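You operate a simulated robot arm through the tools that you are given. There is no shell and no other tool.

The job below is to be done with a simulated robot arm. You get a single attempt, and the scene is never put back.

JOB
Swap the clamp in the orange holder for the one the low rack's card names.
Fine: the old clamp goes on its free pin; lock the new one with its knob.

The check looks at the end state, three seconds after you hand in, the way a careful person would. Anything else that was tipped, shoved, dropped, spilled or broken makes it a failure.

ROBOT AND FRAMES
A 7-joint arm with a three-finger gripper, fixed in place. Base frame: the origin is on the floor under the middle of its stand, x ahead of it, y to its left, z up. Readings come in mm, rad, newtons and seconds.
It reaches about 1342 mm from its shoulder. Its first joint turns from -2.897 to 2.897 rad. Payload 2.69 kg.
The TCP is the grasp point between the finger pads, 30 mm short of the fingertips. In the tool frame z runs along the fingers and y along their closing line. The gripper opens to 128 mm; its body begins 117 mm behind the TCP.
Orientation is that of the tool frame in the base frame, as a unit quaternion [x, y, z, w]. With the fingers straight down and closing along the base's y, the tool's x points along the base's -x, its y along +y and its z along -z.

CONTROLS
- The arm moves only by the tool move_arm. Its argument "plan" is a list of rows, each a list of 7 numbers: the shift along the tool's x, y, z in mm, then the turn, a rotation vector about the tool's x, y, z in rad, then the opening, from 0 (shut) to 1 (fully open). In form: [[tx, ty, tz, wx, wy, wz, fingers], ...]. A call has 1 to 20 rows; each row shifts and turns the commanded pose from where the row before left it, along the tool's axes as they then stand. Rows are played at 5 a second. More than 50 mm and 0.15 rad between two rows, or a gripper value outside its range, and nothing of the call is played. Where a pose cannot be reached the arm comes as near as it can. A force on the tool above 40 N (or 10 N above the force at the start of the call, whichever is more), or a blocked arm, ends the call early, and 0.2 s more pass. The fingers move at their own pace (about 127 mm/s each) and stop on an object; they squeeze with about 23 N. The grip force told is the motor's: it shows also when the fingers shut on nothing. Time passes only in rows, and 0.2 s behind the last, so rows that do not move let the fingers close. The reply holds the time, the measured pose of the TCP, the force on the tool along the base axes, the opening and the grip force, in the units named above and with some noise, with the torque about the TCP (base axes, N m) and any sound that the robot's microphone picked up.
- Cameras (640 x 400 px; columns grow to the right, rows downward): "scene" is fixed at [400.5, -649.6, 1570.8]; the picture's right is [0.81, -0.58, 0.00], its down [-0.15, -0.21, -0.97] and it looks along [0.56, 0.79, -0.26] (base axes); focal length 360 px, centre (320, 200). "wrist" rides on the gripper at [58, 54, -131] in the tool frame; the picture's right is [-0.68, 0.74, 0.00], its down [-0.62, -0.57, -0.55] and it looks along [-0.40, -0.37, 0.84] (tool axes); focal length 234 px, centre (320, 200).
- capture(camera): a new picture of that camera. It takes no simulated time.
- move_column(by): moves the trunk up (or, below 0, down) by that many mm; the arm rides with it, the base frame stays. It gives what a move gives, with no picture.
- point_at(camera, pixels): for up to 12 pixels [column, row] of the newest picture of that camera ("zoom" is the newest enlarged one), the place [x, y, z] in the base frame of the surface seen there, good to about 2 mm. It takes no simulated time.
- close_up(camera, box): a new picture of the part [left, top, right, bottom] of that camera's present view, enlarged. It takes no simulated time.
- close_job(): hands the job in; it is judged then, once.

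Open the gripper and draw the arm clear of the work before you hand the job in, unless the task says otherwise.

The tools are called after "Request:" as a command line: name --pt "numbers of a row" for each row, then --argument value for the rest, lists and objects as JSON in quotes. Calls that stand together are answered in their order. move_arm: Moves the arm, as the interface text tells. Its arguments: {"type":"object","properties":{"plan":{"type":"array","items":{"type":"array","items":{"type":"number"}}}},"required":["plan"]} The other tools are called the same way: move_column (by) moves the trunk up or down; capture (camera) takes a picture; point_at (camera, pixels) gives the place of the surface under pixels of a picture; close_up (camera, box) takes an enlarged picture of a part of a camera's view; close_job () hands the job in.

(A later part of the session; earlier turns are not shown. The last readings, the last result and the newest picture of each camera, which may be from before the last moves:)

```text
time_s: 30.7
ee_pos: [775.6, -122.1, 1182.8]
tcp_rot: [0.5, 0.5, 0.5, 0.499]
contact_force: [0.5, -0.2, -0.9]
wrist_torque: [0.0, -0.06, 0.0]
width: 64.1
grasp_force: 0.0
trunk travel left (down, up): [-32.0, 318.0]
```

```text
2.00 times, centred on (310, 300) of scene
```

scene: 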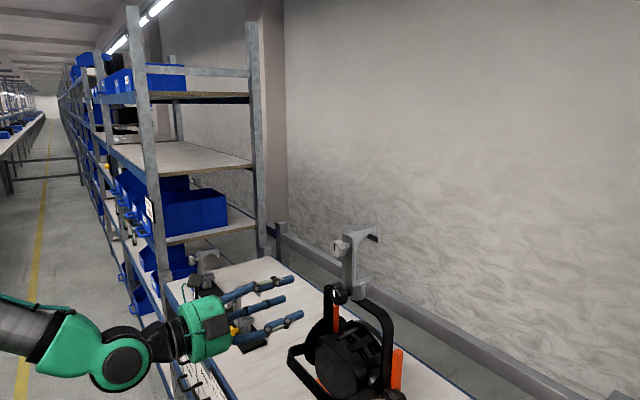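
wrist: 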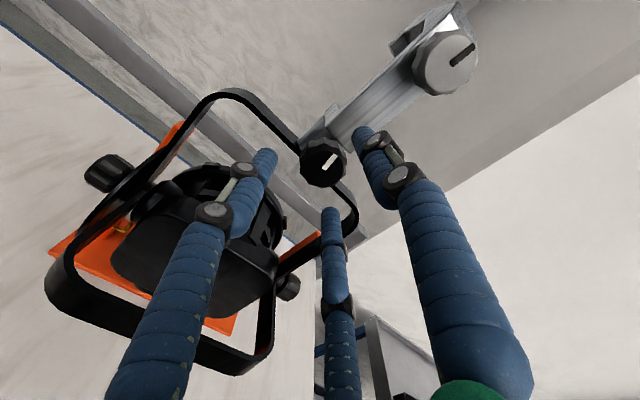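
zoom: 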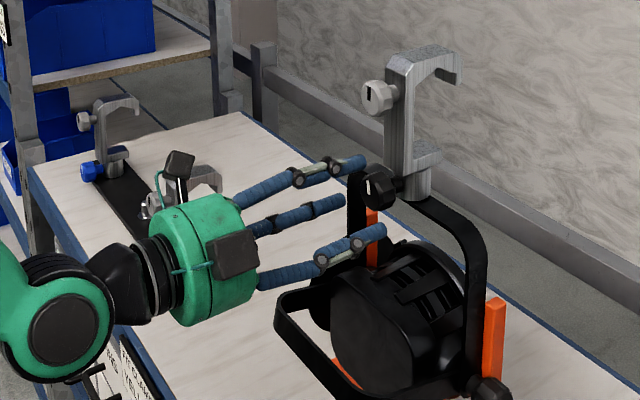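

Aligned ahead of the knob. I re-measure the knob's face from this nearer view before closing in.

Request:
close_up --camera "wrist" --box '[280, 110, 370, 200]'

Request:
point_at --camera "zoom" --pixels '[[300, 240], [200, 210], [200, 250], [300, 320], [360, 290], [390, 230], [290, 165], [345, 170], [240, 300], [330, 230], [395, 200], [280, 130]]'

```text
4.44 times, centred on (325, 155) of wrist
```

zoom: 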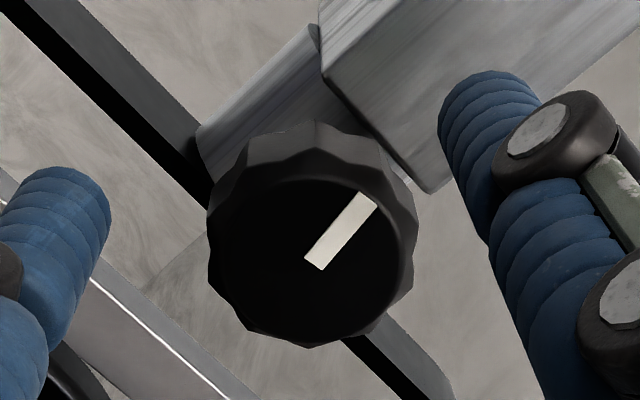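

```text
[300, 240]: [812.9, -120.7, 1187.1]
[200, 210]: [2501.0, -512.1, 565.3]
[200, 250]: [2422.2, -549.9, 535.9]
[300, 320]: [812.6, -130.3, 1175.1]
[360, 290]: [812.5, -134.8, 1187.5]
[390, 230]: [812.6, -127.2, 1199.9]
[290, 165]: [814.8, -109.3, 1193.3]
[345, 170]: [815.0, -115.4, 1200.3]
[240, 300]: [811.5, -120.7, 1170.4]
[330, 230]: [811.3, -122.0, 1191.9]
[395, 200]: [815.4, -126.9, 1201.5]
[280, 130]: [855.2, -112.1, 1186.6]
```

Knob centre confirmed at about (−123.5, 1184.3). I advance to TCP x≈806 (tips ~836, post at 842) and then close on the knob.

Request:
move_arm --pt "-1.4 1.5 0 0 0 0 0.5" --pt "0 0 10 0 0 0 0.5" --pt "0 0 10 0 0 0 0.5" --pt "0 0 10 0 0 0 0.5" --pt "0 0 0 0 0 0 0.5"

Request:
capture --camera "wrist"

Request:
close_up --camera "scene" --box '[260, 210, 400, 350]'

```text
time_s: 31.9
ee_pos: [805.1, -122.8, 1186.5]
tcp_rot: [0.5, 0.5, 0.501, 0.499]
contact_force: [-0.9, 0.1, 0.9]
wrist_torque: [0.03, -0.01, -0.01]
width: 64.1
grasp_force: 0.0
trunk travel left (down, up): [-32.0, 318.0]
```

```text
taken
```

wrist: 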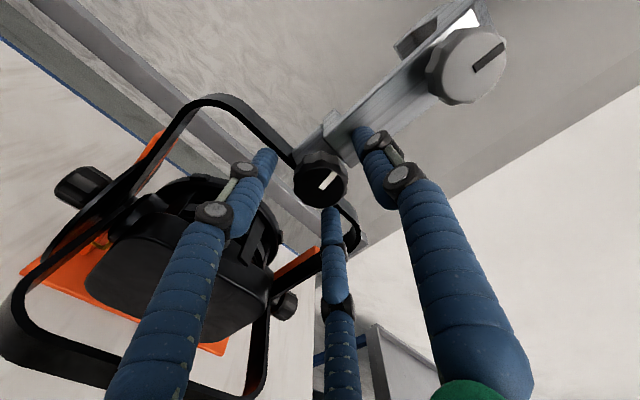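

```text
2.86 times, centred on (330, 280) of scene
```

zoom: 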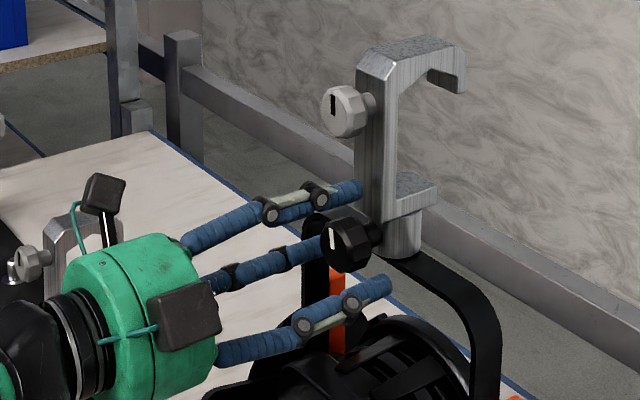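

The fingers surround the black knob. I close gently and read forces.

Request:
move_arm --pt "0 -1.2 0 0 0 0 0.4" --pt "0 0 0 0 0 0 0.3" --pt "0 0 0 0 0 0 0.1" --pt "0 0 0 0 0 0 0.0" --pt "0 0 0 0 0 0 0.0"

Request:
capture --camera "wrist"

Request:
close_up --camera "scene" --box '[290, 230, 390, 330]'

```text
time_s: 33.1
ee_pos: [805.7, -124.7, 1184.8]
tcp_rot: [0.501, 0.501, 0.5, 0.498]
contact_force: [3.8, -10.9, 1.6]
wrist_torque: [-0.02, -0.11, -0.36]
width: 36.6
grasp_force: 23.1
trunk travel left (down, up): [-32.0, 318.0]
```

```text
taken
```

wrist: 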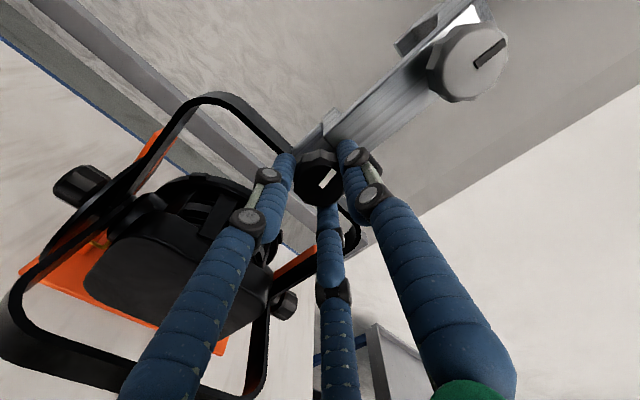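

```text
4.00 times, centred on (340, 280) of scene
```

zoom: 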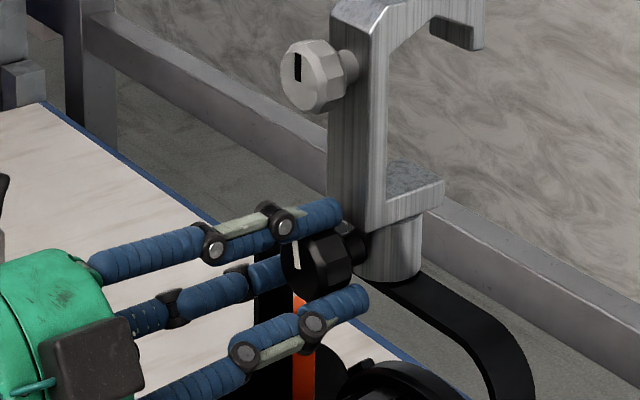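

Gripped (width 36.6, grip 23 N) with an 11 N side push along −y, so I ease 1.5 mm toward −y and try a small counter-clockwise turn (loosening) about the tool axis.

Request:
move_arm --pt "-1.5 0 0 0 0 0 0.0" --pt "0 0 0 0 0 0 0.0" --pt "0 0 0 0 0 -0.06 0.0" --pt "0 0 0 0 0 -0.06 0.0" --pt "0 0 0 0 0 0 0.0"

Request:
close_up --camera "wrist" --box '[270, 110, 390, 210]'

```text
time_s: 34.3
ee_pos: [806.7, -126.0, 1184.4]
tcp_rot: [0.469, 0.53, 0.47, 0.528]
contact_force: [6.4, 3.7, 3.2]
wrist_torque: [0.01, -0.05, 0.21]
width: 36.3
grasp_force: 23.1
trunk travel left (down, up): [-32.0, 318.0]
```

```text
4.00 times, centred on (330, 160) of wrist
```

zoom: 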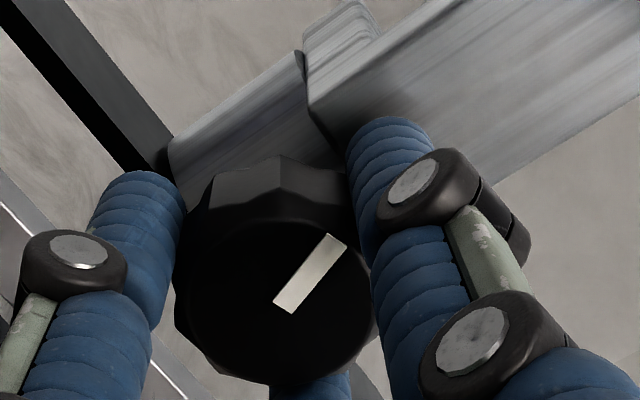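

Torque is tiny after 0.12 rad. I check the mark's actual direction to see whether the knob followed.

Request:
point_at --camera "zoom" --pixels '[[283, 303], [335, 242], [310, 272], [278, 292], [290, 312], [325, 238], [344, 246]]'

Request:
close_up --camera "scene" --box '[310, 260, 370, 310]'

```text
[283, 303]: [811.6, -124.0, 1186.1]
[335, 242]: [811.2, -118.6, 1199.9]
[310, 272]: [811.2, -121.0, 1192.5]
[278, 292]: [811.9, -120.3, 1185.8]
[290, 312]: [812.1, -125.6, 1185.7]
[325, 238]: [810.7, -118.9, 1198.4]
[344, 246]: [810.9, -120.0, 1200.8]
```

```text
8.00 times, centred on (340, 285) of scene
```

zoom: 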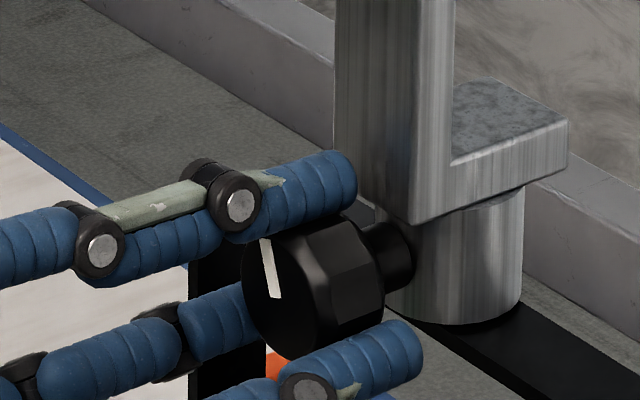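

The mark now leans ~15° toward +y, so the knob turns with the hand and freely. I keep loosening by another 1.0 rad and listen.

Request:
move_arm --pt "0 0 0 0 0 -0.1 0.0" --pt "0 0 0 0 0 -0.1 0.0" --pt "0 0 0 0 0 -0.1 0.0" --pt "0 0 0 0 0 -0.1 0.0" --pt "0 0 0 0 0 -0.1 0.0" --pt "0 0 0 0 0 -0.1 0.0" --pt "0 0 0 0 0 -0.1 0.0" --pt "0 0 0 0 0 -0.1 0.0" --pt "0 0 0 0 0 -0.1 0.0" --pt "0 0 0 0 0 -0.1 0.0" --pt "0 0 0 0 0 0 0.0"

Request:
close_up --camera "scene" --box '[310, 250, 370, 310]'

Request:
close_up --camera "wrist" --box '[270, 110, 390, 210]'

```text
time_s: 36.7
ee_pos: [803.9, -126.3, 1183.9]
tcp_rot: [0.159, 0.69, 0.159, 0.688]
contact_force: [-0.8, -0.5, 0.0]
wrist_torque: [0.01, 0.05, -0.01]
width: 36.5
grasp_force: 23.0
trunk travel left (down, up): [-32.0, 318.0]
```

```text
6.67 times, centred on (340, 280) of scene
```

zoom: 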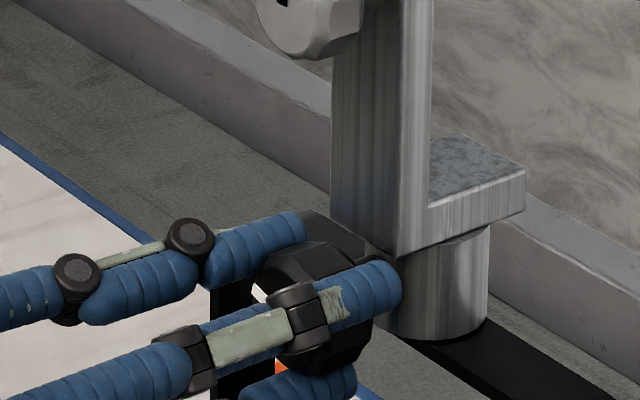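

```text
4.00 times, centred on (330, 160) of wrist
```

zoom: 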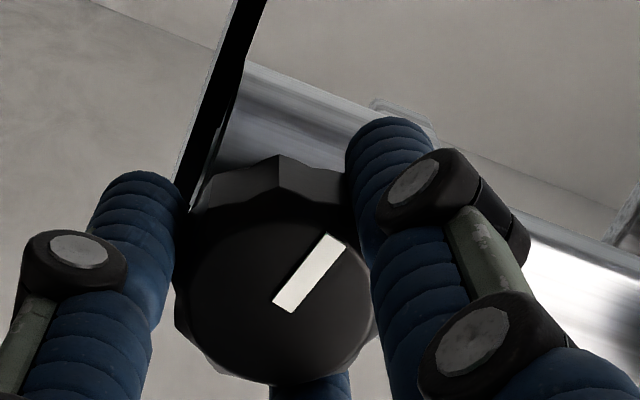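

The knob turned with the hand (mark unchanged in the hand's own view), no torque. I continue another 1.0 rad.

Request:
move_arm --pt "0 0 0 0 0 -0.1 0.0" --pt "0 0 0 0 0 -0.1 0.0" --pt "0 0 0 0 0 -0.1 0.0" --pt "0 0 0 0 0 -0.1 0.0" --pt "0 0 0 0 0 -0.1 0.0" --pt "0 0 0 0 0 -0.1 0.0" --pt "0 0 0 0 0 -0.1 0.0" --pt "0 0 0 0 0 -0.1 0.0" --pt "0 0 0 0 0 -0.1 0.0" --pt "0 0 0 0 0 -0.1 0.0" --pt "0 0 0 0 0 0 0.0"

Request:
close_up --camera "wrist" --box '[270, 110, 390, 210]'

```text
time_s: 38.3
ee_pos: [812.1, -127.7, 1180.5]
tcp_rot: [-0.073, 0.704, -0.071, 0.703]
contact_force: [0.8, -4.2, 19.3]
wrist_torque: [0.02, -0.91, -0.12]
width: 38.5
grasp_force: 22.9
trunk travel left (down, up): [-32.0, 318.0]
stopped in row 7: the force on the tool passed its limit at 76 N (the readings are from after the stop); the commanded pose is now the measured one
```

```text
4.00 times, centred on (330, 160) of wrist
```

zoom: 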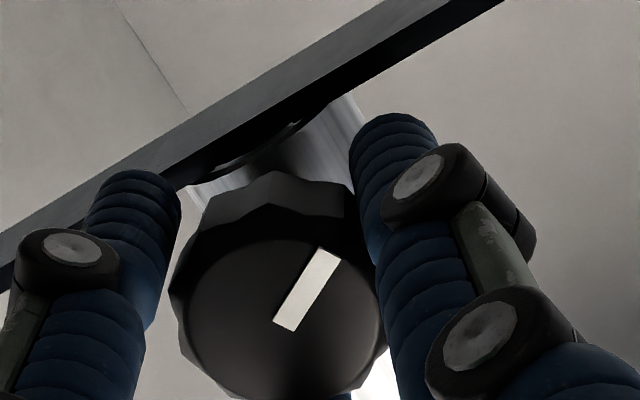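

The call stopped at 76 N: the hand drifted forward to x≈812 and down. I check what the scene looks like before anything else.

Request:
capture --camera "scene"

Request:
close_up --camera "scene" --box '[250, 220, 410, 400]'

Request:
point_at --camera "zoom" --pixels '[[330, 80], [365, 90], [390, 150], [300, 70]]'

```text
taken
```

scene: 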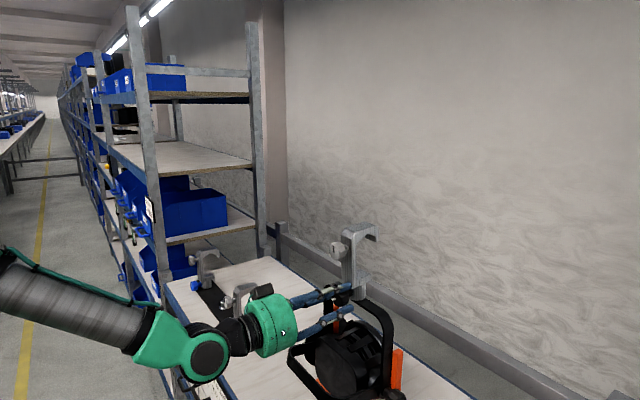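

```text
2.22 times, centred on (330, 310) of scene
```

zoom: 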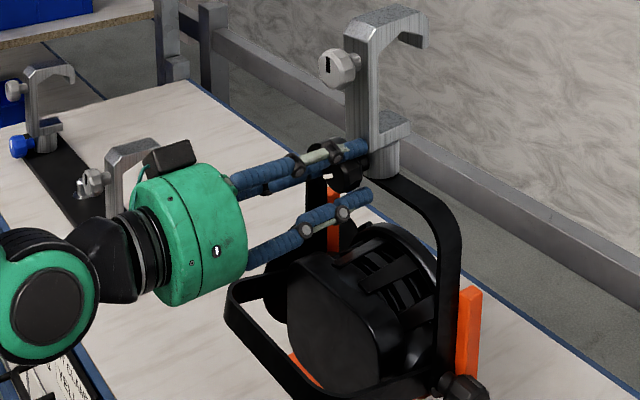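

```text
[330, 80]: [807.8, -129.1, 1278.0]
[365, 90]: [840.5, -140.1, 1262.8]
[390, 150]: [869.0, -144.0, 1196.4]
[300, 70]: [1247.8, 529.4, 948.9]
```

The clamp still stands upright; the arm reached a roll limit and drifted. The knob has been turned about 1.75 rad. I open the fingers here, then back straight off along −x.

Request:
move_arm --pt "0 0 -1 0 0 0 0.35" --pt "0 0 -2 0 0 0 0.5" --pt "0 0 0 0 0 0 0.5"

Request:
capture --camera "wrist"

Request:
close_up --camera "scene" --box '[290, 220, 400, 330]'

```text
time_s: 39.1
ee_pos: [808.2, -127.6, 1174.0]
tcp_rot: [-0.073, 0.708, -0.07, 0.698]
contact_force: [-0.4, -0.2, 0.0]
wrist_torque: [0.02, -0.02, -0.03]
width: 64.0
grasp_force: 0.2
trunk travel left (down, up): [-32.0, 318.0]
```

```text
taken
```

wrist: 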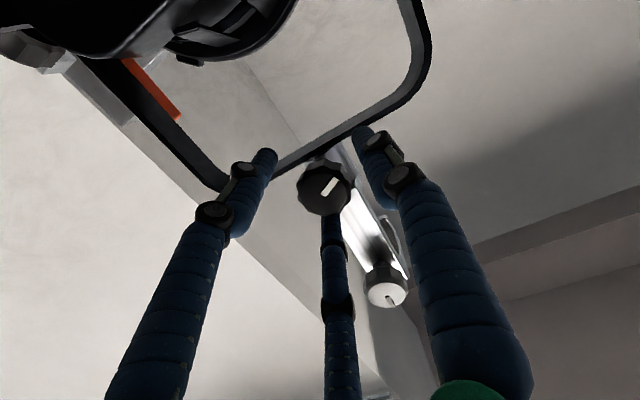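

```text
3.64 times, centred on (345, 275) of scene
```

zoom: 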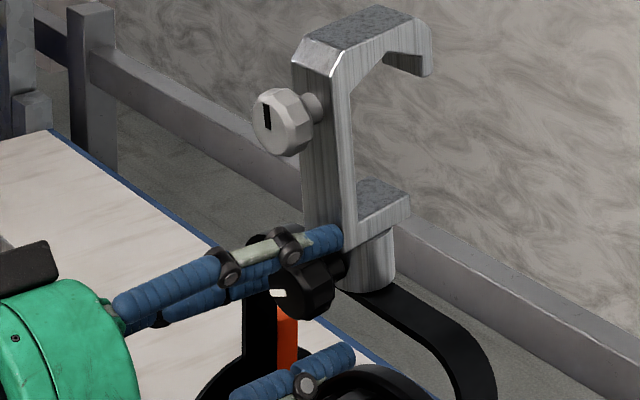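

With the fingers open the mark now points sideways (+y). The clamp's post looks slightly leaned compared to before, so I measure it.

Request:
point_at --camera "zoom" --pixels '[[270, 120], [305, 60], [340, 75], [330, 150], [315, 210], [350, 220], [370, 250], [370, 285], [350, 280], [365, 25], [415, 65], [380, 200]]'

Request:
close_up --camera "scene" --box '[270, 210, 430, 400]'

```text
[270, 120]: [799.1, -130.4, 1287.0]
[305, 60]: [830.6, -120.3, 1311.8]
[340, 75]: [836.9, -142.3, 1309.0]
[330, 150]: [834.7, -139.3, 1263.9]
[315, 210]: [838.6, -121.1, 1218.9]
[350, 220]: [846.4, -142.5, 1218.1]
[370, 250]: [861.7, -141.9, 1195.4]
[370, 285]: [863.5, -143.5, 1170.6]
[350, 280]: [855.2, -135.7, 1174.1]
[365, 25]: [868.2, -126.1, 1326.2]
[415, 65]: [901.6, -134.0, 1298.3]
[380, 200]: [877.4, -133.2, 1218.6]
```

```text
2.11 times, centred on (350, 305) of scene
```

zoom: 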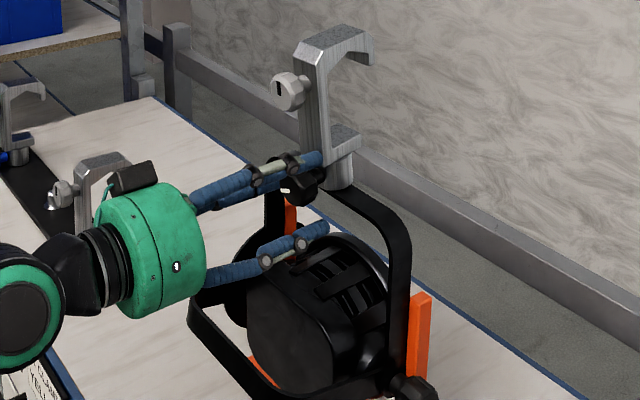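

The clamp now leans ~5° toward −x on its spigot, i.e. it is loose. I back the hand straight off along −x by 90 mm.

Request:
move_arm --pt "0 0 -10 0 0 0 0.5" --pt "0 0 -20 0 0 0 0.5" --pt "0 0 -20 0 0 0 0.5" --pt "0 0 -20 0 0 0 0.5" --pt "0 0 -20 0 0 0 0.5" --pt "0 0 0 0 0 0 0.5"

Request:
close_up --camera "scene" --box '[270, 210, 430, 400]'

Request:
capture --camera "wrist"

```text
time_s: 40.5
ee_pos: [717.5, -126.9, 1176.1]
tcp_rot: [-0.073, 0.708, -0.069, 0.699]
contact_force: [-1.0, -0.1, -0.2]
wrist_torque: [0.03, 0.03, 0.05]
width: 64.0
grasp_force: 0.1
trunk travel left (down, up): [-32.0, 318.0]
```

```text
2.11 times, centred on (350, 305) of scene
```

zoom: 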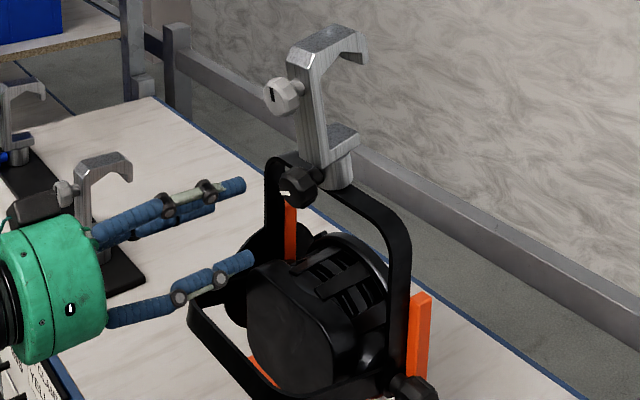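

```text
taken
```

wrist: 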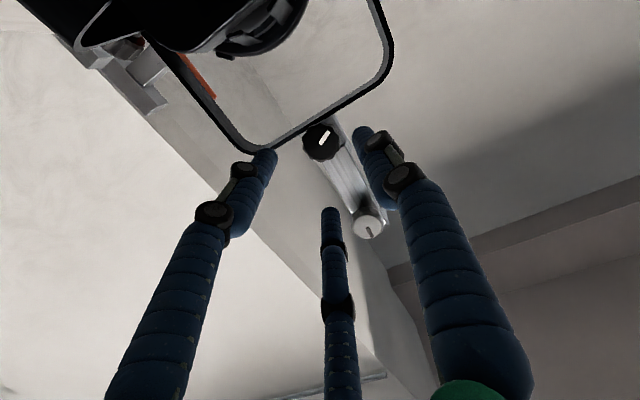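

The clamp leans more now that the finger is gone. I measure its tilt to see if it is resting stably on the spigot.

Request:
point_at --camera "zoom" --pixels '[[298, 75], [318, 80], [320, 140], [305, 150], [335, 170], [345, 180], [335, 187], [320, 40], [360, 55], [345, 140], [275, 95], [298, 185]]'

Request:
move_arm --pt "0 0 0 0 0 0 0.5"

Request:
close_up --camera "scene" --box '[300, 210, 410, 320]'

```text
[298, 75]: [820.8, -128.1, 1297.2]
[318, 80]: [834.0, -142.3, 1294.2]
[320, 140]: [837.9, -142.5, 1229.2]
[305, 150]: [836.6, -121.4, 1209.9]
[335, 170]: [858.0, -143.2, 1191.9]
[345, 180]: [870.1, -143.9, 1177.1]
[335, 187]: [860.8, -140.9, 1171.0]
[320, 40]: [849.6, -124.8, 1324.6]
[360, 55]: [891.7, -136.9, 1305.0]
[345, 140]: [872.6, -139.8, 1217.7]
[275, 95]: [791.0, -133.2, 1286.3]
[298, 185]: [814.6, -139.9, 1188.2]
```

```text
time_s: 40.9
ee_pos: [717.7, -128.2, 1175.1]
tcp_rot: [-0.073, 0.708, -0.069, 0.699]
contact_force: [1.1, -0.1, -0.4]
wrist_torque: [0.0, 0.0, 0.01]
width: 63.8
grasp_force: 0.2
trunk travel left (down, up): [-32.0, 318.0]
```

```text
3.64 times, centred on (355, 265) of scene
```

zoom: 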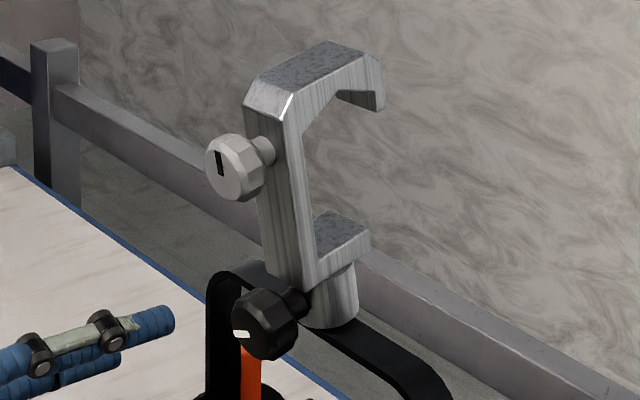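

The clamp rests stably, tilted ~9.7° (top toward −x). I unroll the hand back (+1.78 rad about its axis) here in free space, in small steps.

Request:
move_arm --pt "0 0 -10 0 0 0.0987 0.5" --pt "0 0 -10 0 0 0.0987 0.5" --pt "0 0 0 0 0 0.0987 0.5" --pt "0 0 0 0 0 0.0987 0.5" --pt "0 0 0 0 0 0.0987 0.5" --pt "0 0 0 0 0 0.0987 0.5" --pt "0 0 0 0 0 0.0987 0.5" --pt "0 0 0 0 0 0.0987 0.5" --pt "0 0 0 0 0 0.0987 0.5" --pt "0 0 0 0 0 0.0987 0.5" --pt "0 0 0 0 0 0.0987 0.5" --pt "0 0 0 0 0 0.0987 0.5" --pt "0 0 0 0 0 0.0987 0.5" --pt "0 0 0 0 0 0.0987 0.5" --pt "0 0 0 0 0 0.0987 0.5" --pt "0 0 0 0 0 0.0987 0.5" --pt "0 0 0 0 0 0.0987 0.5" --pt "0 0 0 0 0 0.0987 0.5" --pt "0 0 0 0 0 0 0.5"

Request:
capture --camera "scene"

```text
time_s: 44.9
ee_pos: [698.1, -128.1, 1175.1]
tcp_rot: [0.505, 0.503, 0.499, 0.494]
contact_force: [-0.6, -0.2, -0.7]
wrist_torque: [0.0, -0.02, 0.0]
width: 63.6
grasp_force: 0.1
trunk travel left (down, up): [-32.0, 318.0]
```

```text
taken
```

scene: 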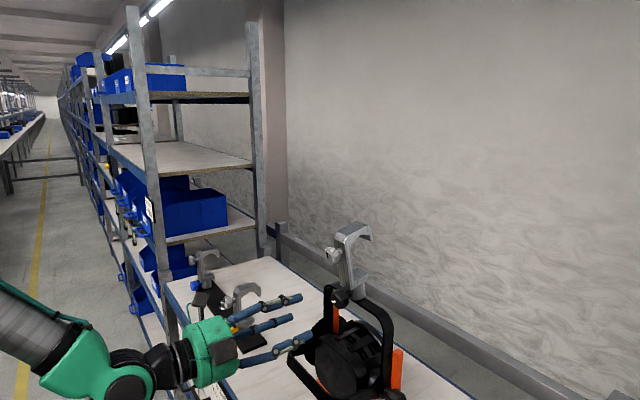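

Unrolled cleanly; clamp is still resting as before. I raise the trunk 225 mm to get above everything, then pitch the hand down.

Request:
move_column --by 225

Request:
move_arm --pt "0 0 0 0.0935 0 0 0.7" --pt "0 0 0 0.0935 0 0 0.7" --pt "0 0 0 0.0935 0 0 0.7" --pt "0 0 0 0.0935 0 0 0.7" --pt "0 0 0 0.0935 0 0 0.7" --pt "0 0 0 0.0935 0 0 0.7" --pt "0 0 0 0.0935 0 0 0.7" --pt "0 0 0 0.0935 0 0 0.7" --pt "0 0 0 0.0935 0 0 0.7" --pt "0 0 0 0.0935 0 0 0.7" --pt "0 0 0 0.0935 0 0 0.7" --pt "0 0 0 0.0935 0 0 0.7" --pt "0 0 0 0.0935 0 0 0.7" --pt "0 0 0 0.0935 0 0 0.7" --pt "0 0 0 0.0935 0 0 0.7" --pt "0 0 0 0 0 0 0.7"

Request:
capture --camera "scene"

Request:
capture --camera "wrist"

```text
time_s: 47.2
ee_pos: [699.6, -127.3, 1399.9]
tcp_rot: [0.504, 0.503, 0.499, 0.495]
contact_force: [0.9, 0.2, 0.0]
wrist_torque: [0.04, 0.04, -0.01]
width: 63.6
grasp_force: 0.1
trunk travel left (down, up): [-257.0, 93.0]
```

```text
time_s: 50.6
ee_pos: [698.2, -129.2, 1401.3]
tcp_rot: [0.704, 0.706, 0.056, 0.053]
contact_force: [-0.5, -0.2, 0.1]
wrist_torque: [0.0, 0.03, 0.02]
width: 89.4
grasp_force: 0.1
trunk travel left (down, up): [-257.0, 93.0]
```

```text
taken
```

scene: 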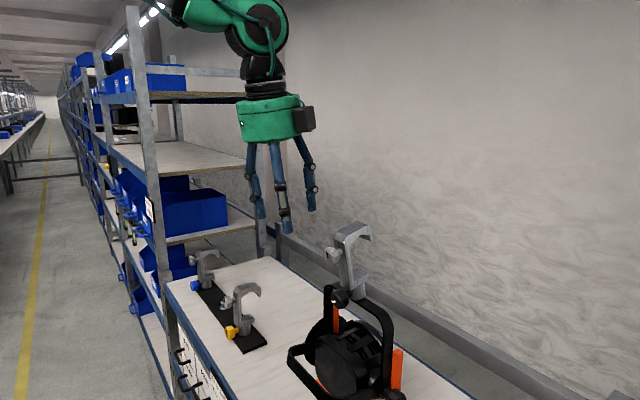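

```text
taken
```

wrist: 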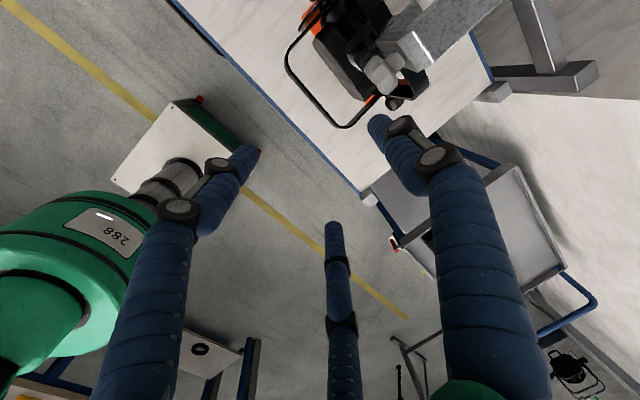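

The hand now points down with a ~9° tilt matching the clamp. I measure the clamp's top bar carefully in the scene view.

Request:
close_up --camera "scene" --box '[315, 210, 385, 310]'

Request:
point_at --camera "zoom" --pixels '[[290, 90], [340, 60], [370, 45], [400, 55], [415, 80], [425, 110], [420, 130], [260, 120], [285, 130], [320, 110], [350, 95], [390, 110]]'

Request:
point_at --camera "zoom" --pixels '[[230, 165], [255, 165], [290, 200], [300, 250], [340, 290], [340, 320], [270, 200], [275, 250], [360, 270], [340, 240], [260, 310], [245, 325]]'

```text
4.00 times, centred on (350, 260) of scene
```

zoom: 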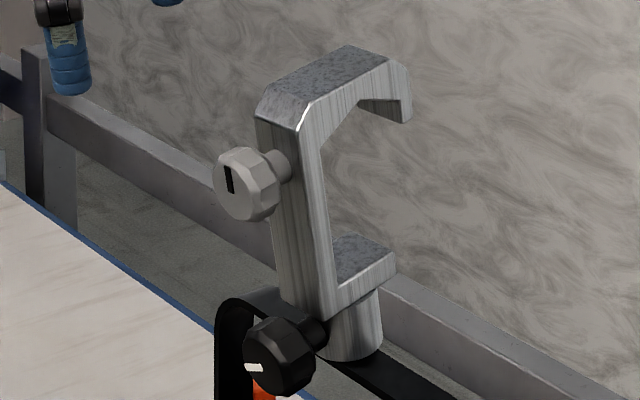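

```text
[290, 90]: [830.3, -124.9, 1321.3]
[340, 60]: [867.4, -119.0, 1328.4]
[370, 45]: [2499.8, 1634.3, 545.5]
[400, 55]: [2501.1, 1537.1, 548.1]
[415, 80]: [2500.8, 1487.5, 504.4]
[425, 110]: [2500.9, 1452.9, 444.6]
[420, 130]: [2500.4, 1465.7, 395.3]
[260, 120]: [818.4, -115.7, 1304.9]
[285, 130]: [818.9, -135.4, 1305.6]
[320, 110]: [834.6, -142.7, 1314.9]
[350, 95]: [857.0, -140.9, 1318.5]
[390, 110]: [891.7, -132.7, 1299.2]
```

```text
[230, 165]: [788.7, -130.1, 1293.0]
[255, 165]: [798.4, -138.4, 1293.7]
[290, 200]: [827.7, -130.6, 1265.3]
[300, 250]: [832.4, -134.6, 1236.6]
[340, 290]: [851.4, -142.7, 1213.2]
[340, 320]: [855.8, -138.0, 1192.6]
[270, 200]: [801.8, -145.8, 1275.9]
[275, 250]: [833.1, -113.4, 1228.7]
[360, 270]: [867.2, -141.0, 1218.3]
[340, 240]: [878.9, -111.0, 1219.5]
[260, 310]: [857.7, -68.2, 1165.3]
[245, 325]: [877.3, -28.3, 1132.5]
```

Clamp tilt is ~10.8°, top bar spans y −141…−106. I trim the hand tilt to match and move to a standoff 80 mm above the top bar along the clamp's axis.

Request:
move_arm --pt "0 0 0 -0.034 0 0 0.7" --pt "1.4 39.9 8 0 0 0 0.7" --pt "1.4 39.9 8 0 0 0 0.7" --pt "1.4 39.9 8 0 0 0 0.7" --pt "1.4 39.9 8 0 0 0 0.7" --pt "0 0 0 0 0 0 0.7"

Request:
capture --camera "wrist"

Request:
close_up --camera "scene" --box '[270, 100, 430, 320]'

```text
time_s: 52.0
ee_pos: [861.1, -121.0, 1400.4]
tcp_rot: [0.703, 0.705, 0.069, 0.064]
contact_force: [0.7, -0.6, -0.2]
wrist_torque: [0.01, 0.08, -0.02]
width: 89.7
grasp_force: 0.1
trunk travel left (down, up): [-257.0, 93.0]
```

```text
taken
```

wrist: 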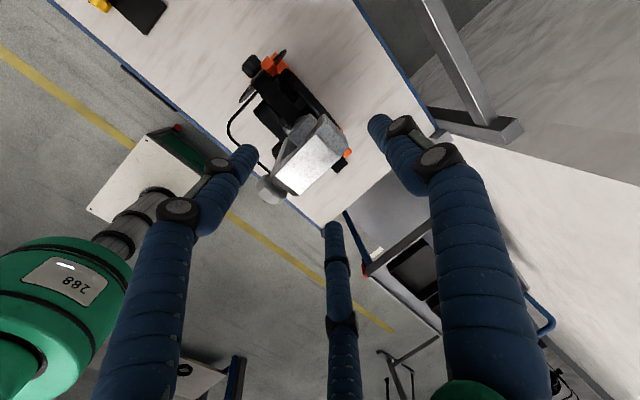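

```text
1.82 times, centred on (350, 210) of scene
```

zoom: 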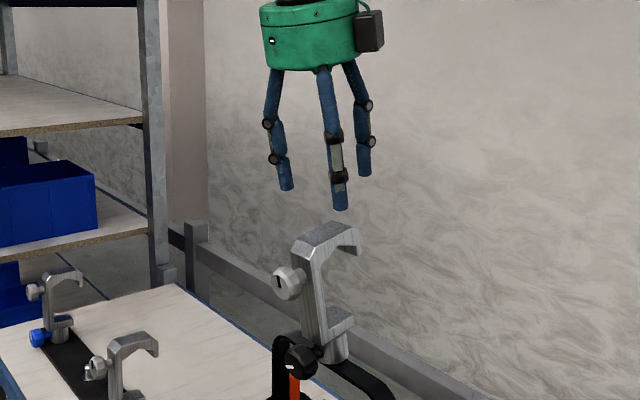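

Hand is above the clamp. I zoom the wrist view on the clamp's top (around (310,165)) to fix its outline precisely.

Request:
close_up --camera "wrist" --box '[250, 105, 370, 225]'

```text
3.33 times, centred on (310, 165) of wrist
```

zoom: 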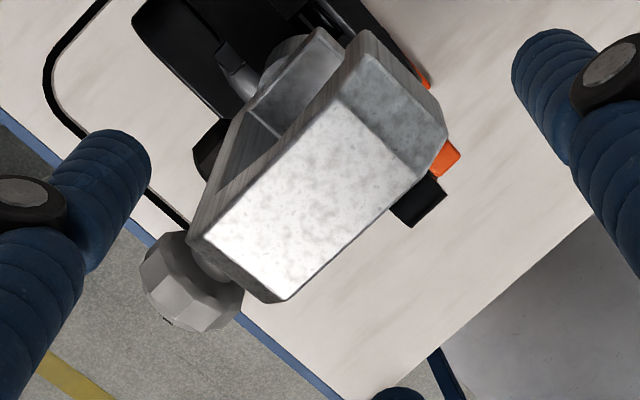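

Request:
point_at --camera "zoom" --pixels '[[300, 190], [365, 60], [435, 125], [440, 145], [400, 80], [360, 40], [285, 295], [195, 235], [265, 280], [330, 80], [412, 178], [230, 130]]'

Request:
point_at --camera "zoom" --pixels '[[370, 70], [430, 140], [445, 130], [345, 75], [405, 170], [290, 285], [205, 240], [190, 280], [250, 140], [290, 120], [340, 235], [240, 180]]'

```text
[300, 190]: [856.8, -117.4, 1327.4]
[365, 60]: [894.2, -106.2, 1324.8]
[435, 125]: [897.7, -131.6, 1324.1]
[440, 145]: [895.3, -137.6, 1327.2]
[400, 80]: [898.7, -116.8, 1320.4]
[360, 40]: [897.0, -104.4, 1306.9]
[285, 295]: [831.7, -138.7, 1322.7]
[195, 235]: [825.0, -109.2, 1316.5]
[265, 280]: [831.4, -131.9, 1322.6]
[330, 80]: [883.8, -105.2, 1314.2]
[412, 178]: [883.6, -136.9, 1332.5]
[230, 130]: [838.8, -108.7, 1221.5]
```

```text
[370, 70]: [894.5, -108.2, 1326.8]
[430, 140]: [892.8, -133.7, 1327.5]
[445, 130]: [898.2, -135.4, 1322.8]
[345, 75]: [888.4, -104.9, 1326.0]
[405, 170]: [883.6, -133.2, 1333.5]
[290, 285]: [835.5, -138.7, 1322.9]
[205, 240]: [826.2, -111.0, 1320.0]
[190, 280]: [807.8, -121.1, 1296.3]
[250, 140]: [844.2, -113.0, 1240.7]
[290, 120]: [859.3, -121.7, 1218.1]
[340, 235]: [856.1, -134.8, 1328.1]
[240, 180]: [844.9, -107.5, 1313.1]
```

The top bar centre is y≈−123, front outer face at local +57. I descend 80 mm along the clamp axis to straddle the top bar with open fingers.

Request:
move_arm --pt "-2.6 0 16 0 0 0 0.7" --pt "0 0 16 0 0 0 0.7" --pt "0 0 16 0 0 0 0.7" --pt "0 0 16 0 0 0 0.7" --pt "0 0 16 0 0 0 0.7" --pt "0 0 0 0 0 0 0.7"

Request:
close_up --camera "wrist" --box '[210, 85, 430, 265]'

Request:
close_up --camera "scene" --box '[300, 180, 410, 310]'

```text
time_s: 53.4
ee_pos: [877.5, -124.5, 1320.7]
tcp_rot: [0.704, 0.704, 0.068, 0.064]
contact_force: [-0.1, 1.0, 0.3]
wrist_torque: [-0.01, 0.0, -0.04]
width: 89.7
grasp_force: 0.0
trunk travel left (down, up): [-257.0, 93.0]
```

```text
2.22 times, centred on (320, 175) of wrist
```

zoom: 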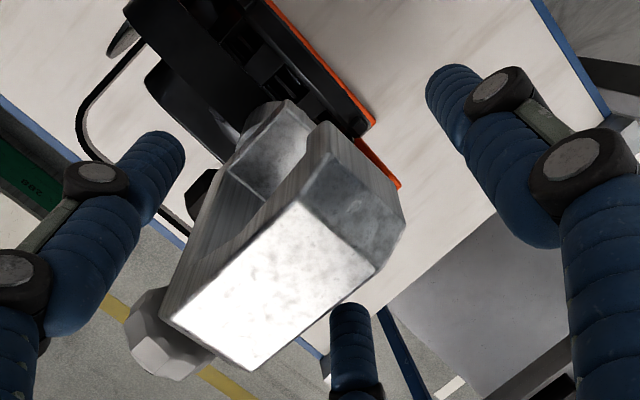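

```text
3.08 times, centred on (355, 245) of scene
```

zoom: 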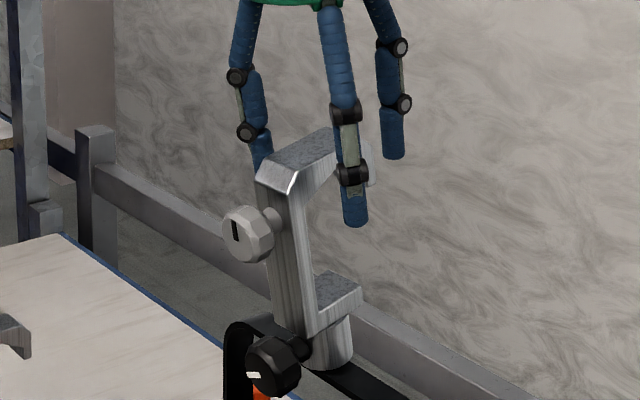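

Fingers straddle the bar: one in front (−y), one behind (+y), one beyond the hook. I close gradually.

Request:
move_arm --pt "1 0 0 0 0 0 0.55" --pt "0 0 0 0 0 0 0.45" --pt "0 0 0 0 0 0 0.35" --pt "0 0 0 0 0 0 0.2" --pt "0 0 0 0 0 0 0.0" --pt "0 0 0 0 0 0 0.0"

Request:
close_up --camera "wrist" --box '[210, 85, 430, 265]'

Request:
close_up --camera "scene" --box '[300, 180, 410, 310]'

```text
time_s: 54.8
ee_pos: [877.2, -123.2, 1319.7]
tcp_rot: [0.703, 0.705, 0.069, 0.064]
contact_force: [4.4, -1.4, 2.6]
wrist_torque: [-0.14, -0.51, 0.01]
width: 39.8
grasp_force: 22.6
trunk travel left (down, up): [-257.0, 93.0]
```

```text
2.22 times, centred on (320, 175) of wrist
```

zoom: 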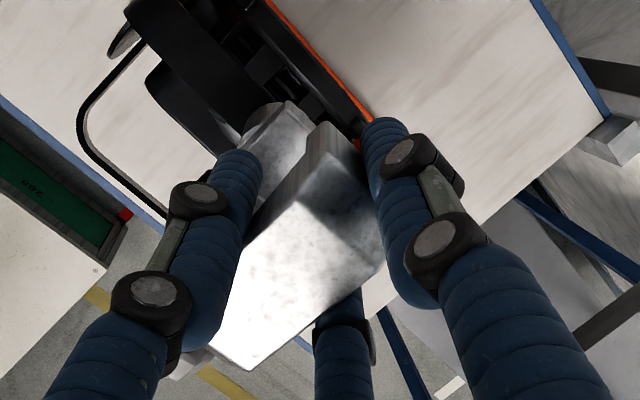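

```text
3.08 times, centred on (355, 245) of scene
```

zoom: 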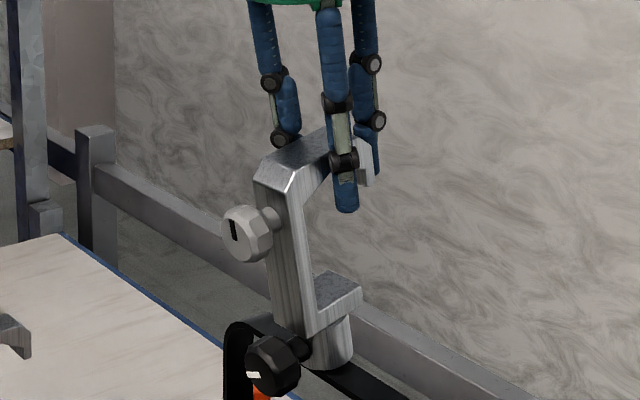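

Held at width 39.8 with low forces. I now rotate hand and clamp upright about the socket's base (0.19 rad) in small steps.

Request:
move_arm --pt "0 4.1 0.8 0.0315 0 0 0.0" --pt "0 4.1 0.7 0.0315 0 0 0.0" --pt "0 4.1 0.6 0.0315 0 0 0.0" --pt "0 4.1 0.5 0.0315 0 0 0.0" --pt "0 4.1 0.3 0.0315 0 0 0.0" --pt "0 4.1 0.2 0.0315 0 0 0.0" --pt "0 0 0 0 0 0 0.0"

Request:
close_up --camera "scene" --box '[270, 190, 430, 400]'

```text
time_s: 56.4
ee_pos: [901.9, -121.6, 1320.7]
tcp_rot: [0.706, 0.708, 0.001, -0.003]
contact_force: [-0.2, 0.1, -2.5]
wrist_torque: [-0.02, -0.06, -0.01]
width: 39.8
grasp_force: 23.4
trunk travel left (down, up): [-257.0, 93.0]
```

```text
1.90 times, centred on (350, 295) of scene
```

zoom: 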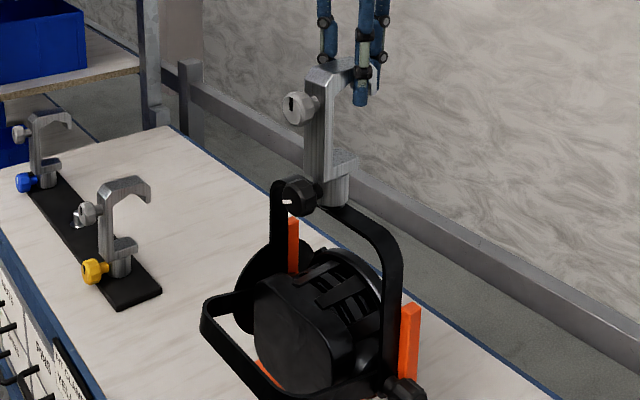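

Upright, carrying about 2.5 N of weight. I lift straight up 90 mm off the spigot.

Request:
move_arm --pt "0 0 -6 0 0 0 0.0" --pt "0 0 -8 0 0 0 0.0" --pt "0 0 -12 0 0 0 0.0" --pt "0 0 -16 0 0 0 0.0" --pt "0 0 -24 0 0 0 0.0" --pt "0 0 -24 0 0 0 0.0" --pt "0 0 0 0 0 0 0.0"

Request:
close_up --camera "scene" --box '[270, 130, 430, 340]'

Request:
capture --camera "wrist"

```text
time_s: 58.0
ee_pos: [901.2, -123.1, 1409.0]
tcp_rot: [0.706, 0.709, 0.002, -0.002]
contact_force: [0.5, -0.3, -3.3]
wrist_torque: [-0.02, -0.13, -0.02]
width: 39.6
grasp_force: 22.5
trunk travel left (down, up): [-257.0, 93.0]
```

```text
1.90 times, centred on (350, 235) of scene
```

zoom: 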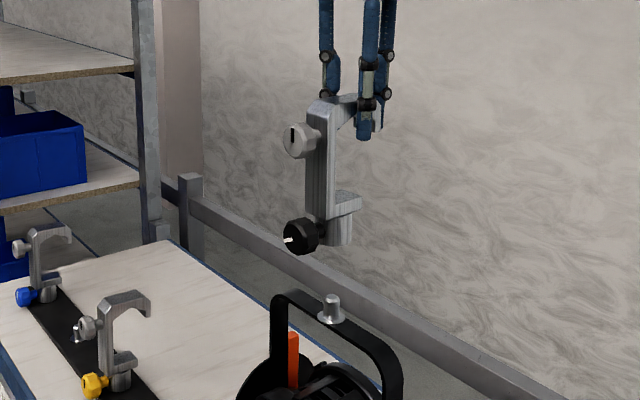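

```text
taken
```

wrist: 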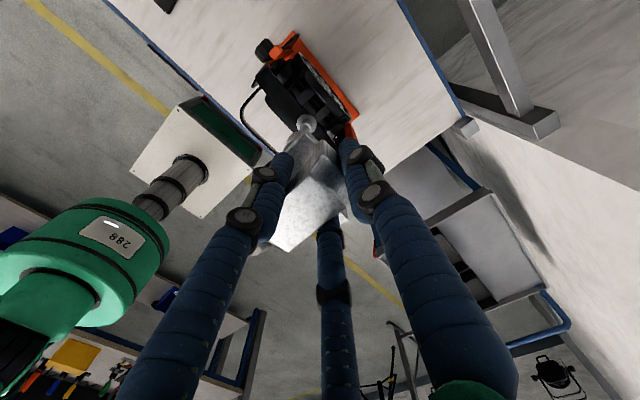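

The clamp is off; the lamp's spigot is visible at zoom (331,305). I measure the spigot, the held clamp's socket, and the free rack pin.

Request:
point_at --camera "zoom" --pixels '[[331, 297], [331, 305], [331, 316], [323, 305], [340, 305], [331, 322], [330, 240], [348, 240], [338, 225], [318, 150], [308, 110], [330, 110]]'

Request:
close_up --camera "scene" --box '[315, 175, 375, 260]'

Request:
close_up --camera "scene" --box '[325, 275, 365, 305]'

Request:
point_at --camera "zoom" --pixels '[[320, 160], [320, 190], [320, 230], [280, 200], [360, 200], [290, 240], [320, 270], [380, 250]]'

```text
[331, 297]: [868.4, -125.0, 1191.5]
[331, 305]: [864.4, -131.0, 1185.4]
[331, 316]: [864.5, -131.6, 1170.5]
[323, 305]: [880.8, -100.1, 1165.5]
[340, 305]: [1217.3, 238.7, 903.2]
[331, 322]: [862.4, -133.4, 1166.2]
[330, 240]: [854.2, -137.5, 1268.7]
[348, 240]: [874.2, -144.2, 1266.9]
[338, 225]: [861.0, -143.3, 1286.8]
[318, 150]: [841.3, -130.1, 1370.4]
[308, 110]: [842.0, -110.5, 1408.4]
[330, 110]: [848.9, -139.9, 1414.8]
```

```text
4.71 times, centred on (345, 218) of scene
```

zoom: 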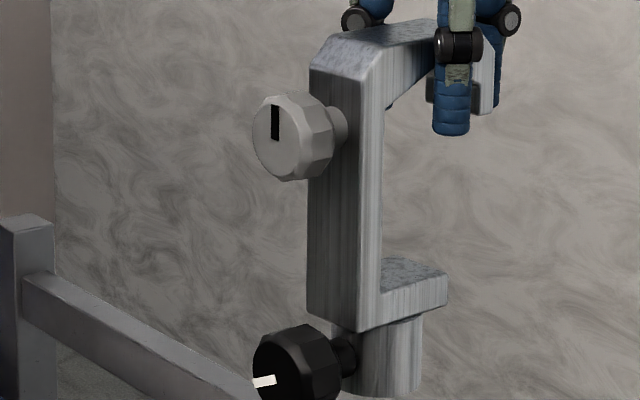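

```text
13.33 times, centred on (345, 290) of scene
```

zoom: 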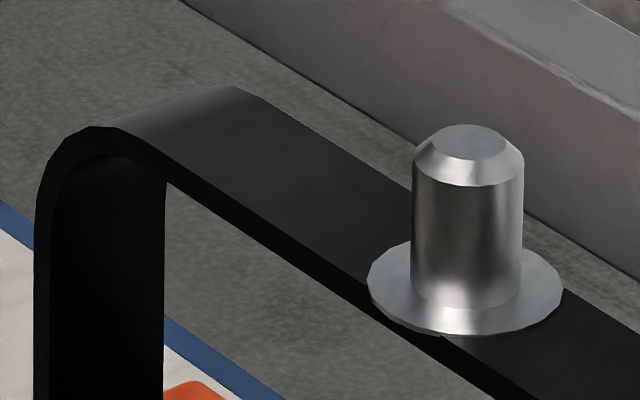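

```text
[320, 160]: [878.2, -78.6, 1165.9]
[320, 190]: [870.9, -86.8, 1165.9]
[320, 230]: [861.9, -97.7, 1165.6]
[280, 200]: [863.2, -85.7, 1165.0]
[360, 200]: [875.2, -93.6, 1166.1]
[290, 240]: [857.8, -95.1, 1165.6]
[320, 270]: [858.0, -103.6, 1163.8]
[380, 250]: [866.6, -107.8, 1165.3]
```

The spigot has a chamfered top (dia ≈18) and a flange washer. I measure its top and base precisely.

Request:
point_at --camera "zoom" --pixels '[[470, 145], [445, 145], [495, 145], [470, 132], [470, 160], [468, 230], [420, 230], [515, 230], [468, 290], [380, 280], [550, 285], [465, 322]]'

Request:
close_up --camera "scene" --box '[205, 285, 240, 325]'

Request:
point_at --camera "zoom" --pixels '[[285, 160], [285, 175], [285, 195], [285, 210], [275, 190], [300, 190], [260, 215], [310, 215], [285, 225], [285, 150], [270, 170], [295, 170]]'

```text
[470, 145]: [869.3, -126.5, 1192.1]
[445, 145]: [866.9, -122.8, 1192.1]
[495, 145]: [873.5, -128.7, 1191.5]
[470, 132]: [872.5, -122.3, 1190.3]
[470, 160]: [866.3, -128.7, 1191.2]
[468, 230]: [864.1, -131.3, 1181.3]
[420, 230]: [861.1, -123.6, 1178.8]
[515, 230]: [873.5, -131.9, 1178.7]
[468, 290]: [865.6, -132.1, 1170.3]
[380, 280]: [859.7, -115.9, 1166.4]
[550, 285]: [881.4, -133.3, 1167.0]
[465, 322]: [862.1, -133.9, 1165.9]
```

```text
10.00 times, centred on (222, 305) of scene
```

zoom: 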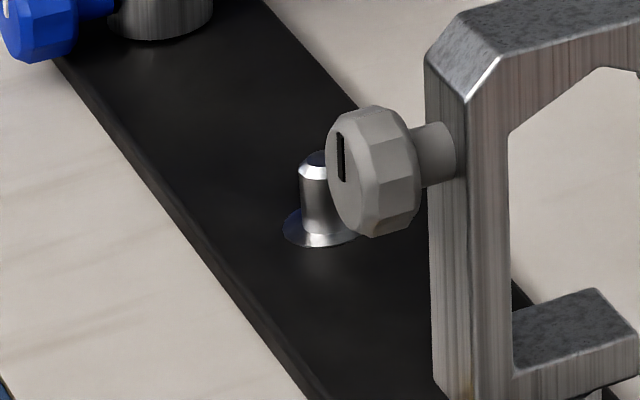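

```text
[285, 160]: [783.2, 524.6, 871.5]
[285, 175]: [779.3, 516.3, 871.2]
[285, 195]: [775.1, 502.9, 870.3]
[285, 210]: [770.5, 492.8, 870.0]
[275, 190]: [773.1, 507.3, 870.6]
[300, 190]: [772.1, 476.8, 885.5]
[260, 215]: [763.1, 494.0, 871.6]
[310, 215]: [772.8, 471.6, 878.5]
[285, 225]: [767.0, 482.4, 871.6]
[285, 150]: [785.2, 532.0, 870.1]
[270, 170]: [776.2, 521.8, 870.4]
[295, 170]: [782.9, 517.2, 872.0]
```

Spigot centre ≈ (869.5,−124.8), top z 1192, base 1166.5. Free pin ≈ (780.5,473.5). I check the tall rack's location for clearance and measure the held clamp.

Request:
capture --camera "scene"

Request:
point_at --camera "scene" --pixels '[[150, 120], [160, 200], [256, 120], [262, 200], [200, 172], [245, 162], [215, 237], [250, 225], [205, 215], [175, 300], [277, 240], [200, 97]]'

Request:
close_up --camera "scene" --box '[315, 205, 375, 265]'

Request:
point_at --camera "zoom" --pixels '[[385, 250], [385, 290], [385, 320], [420, 270], [430, 290], [300, 300], [280, 290], [330, 150], [360, 150], [420, 215], [400, 190], [385, 331]]'

```text
taken
```

scene: 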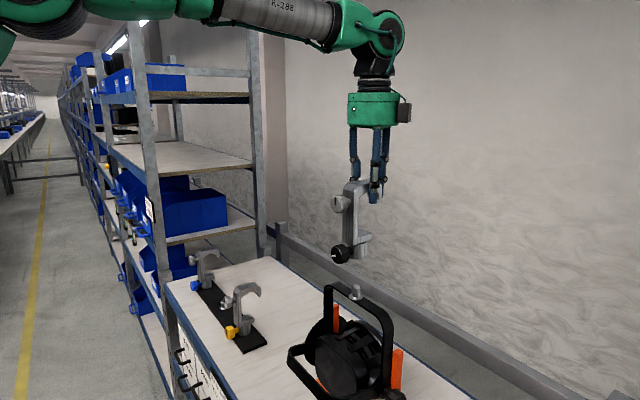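

```text
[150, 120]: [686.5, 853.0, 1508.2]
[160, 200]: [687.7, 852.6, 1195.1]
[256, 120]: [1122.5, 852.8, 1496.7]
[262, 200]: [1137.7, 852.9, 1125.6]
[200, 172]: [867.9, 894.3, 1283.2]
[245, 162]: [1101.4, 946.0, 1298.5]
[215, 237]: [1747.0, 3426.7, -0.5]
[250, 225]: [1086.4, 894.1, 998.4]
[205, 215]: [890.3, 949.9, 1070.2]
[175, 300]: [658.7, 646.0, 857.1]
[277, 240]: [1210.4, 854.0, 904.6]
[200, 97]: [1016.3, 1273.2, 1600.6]
```

```text
6.67 times, centred on (345, 235) of scene
```

zoom: 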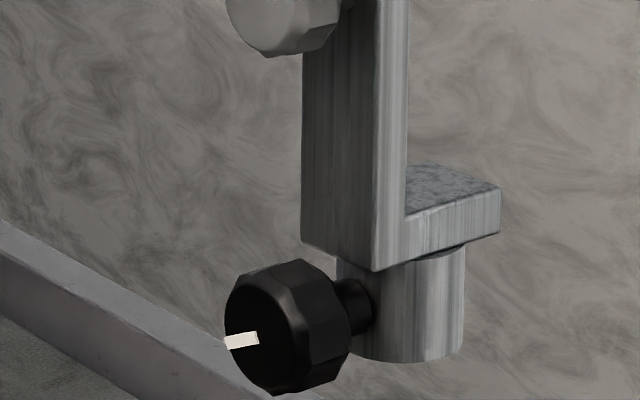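

```text
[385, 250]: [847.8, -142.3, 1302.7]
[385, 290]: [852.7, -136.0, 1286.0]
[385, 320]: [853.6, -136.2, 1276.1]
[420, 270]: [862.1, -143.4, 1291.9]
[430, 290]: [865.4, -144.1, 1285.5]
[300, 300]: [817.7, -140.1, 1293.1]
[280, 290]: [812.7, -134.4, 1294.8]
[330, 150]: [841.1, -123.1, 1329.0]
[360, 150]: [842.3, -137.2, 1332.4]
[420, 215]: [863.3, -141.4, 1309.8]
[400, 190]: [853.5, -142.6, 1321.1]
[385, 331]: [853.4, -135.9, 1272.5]
```

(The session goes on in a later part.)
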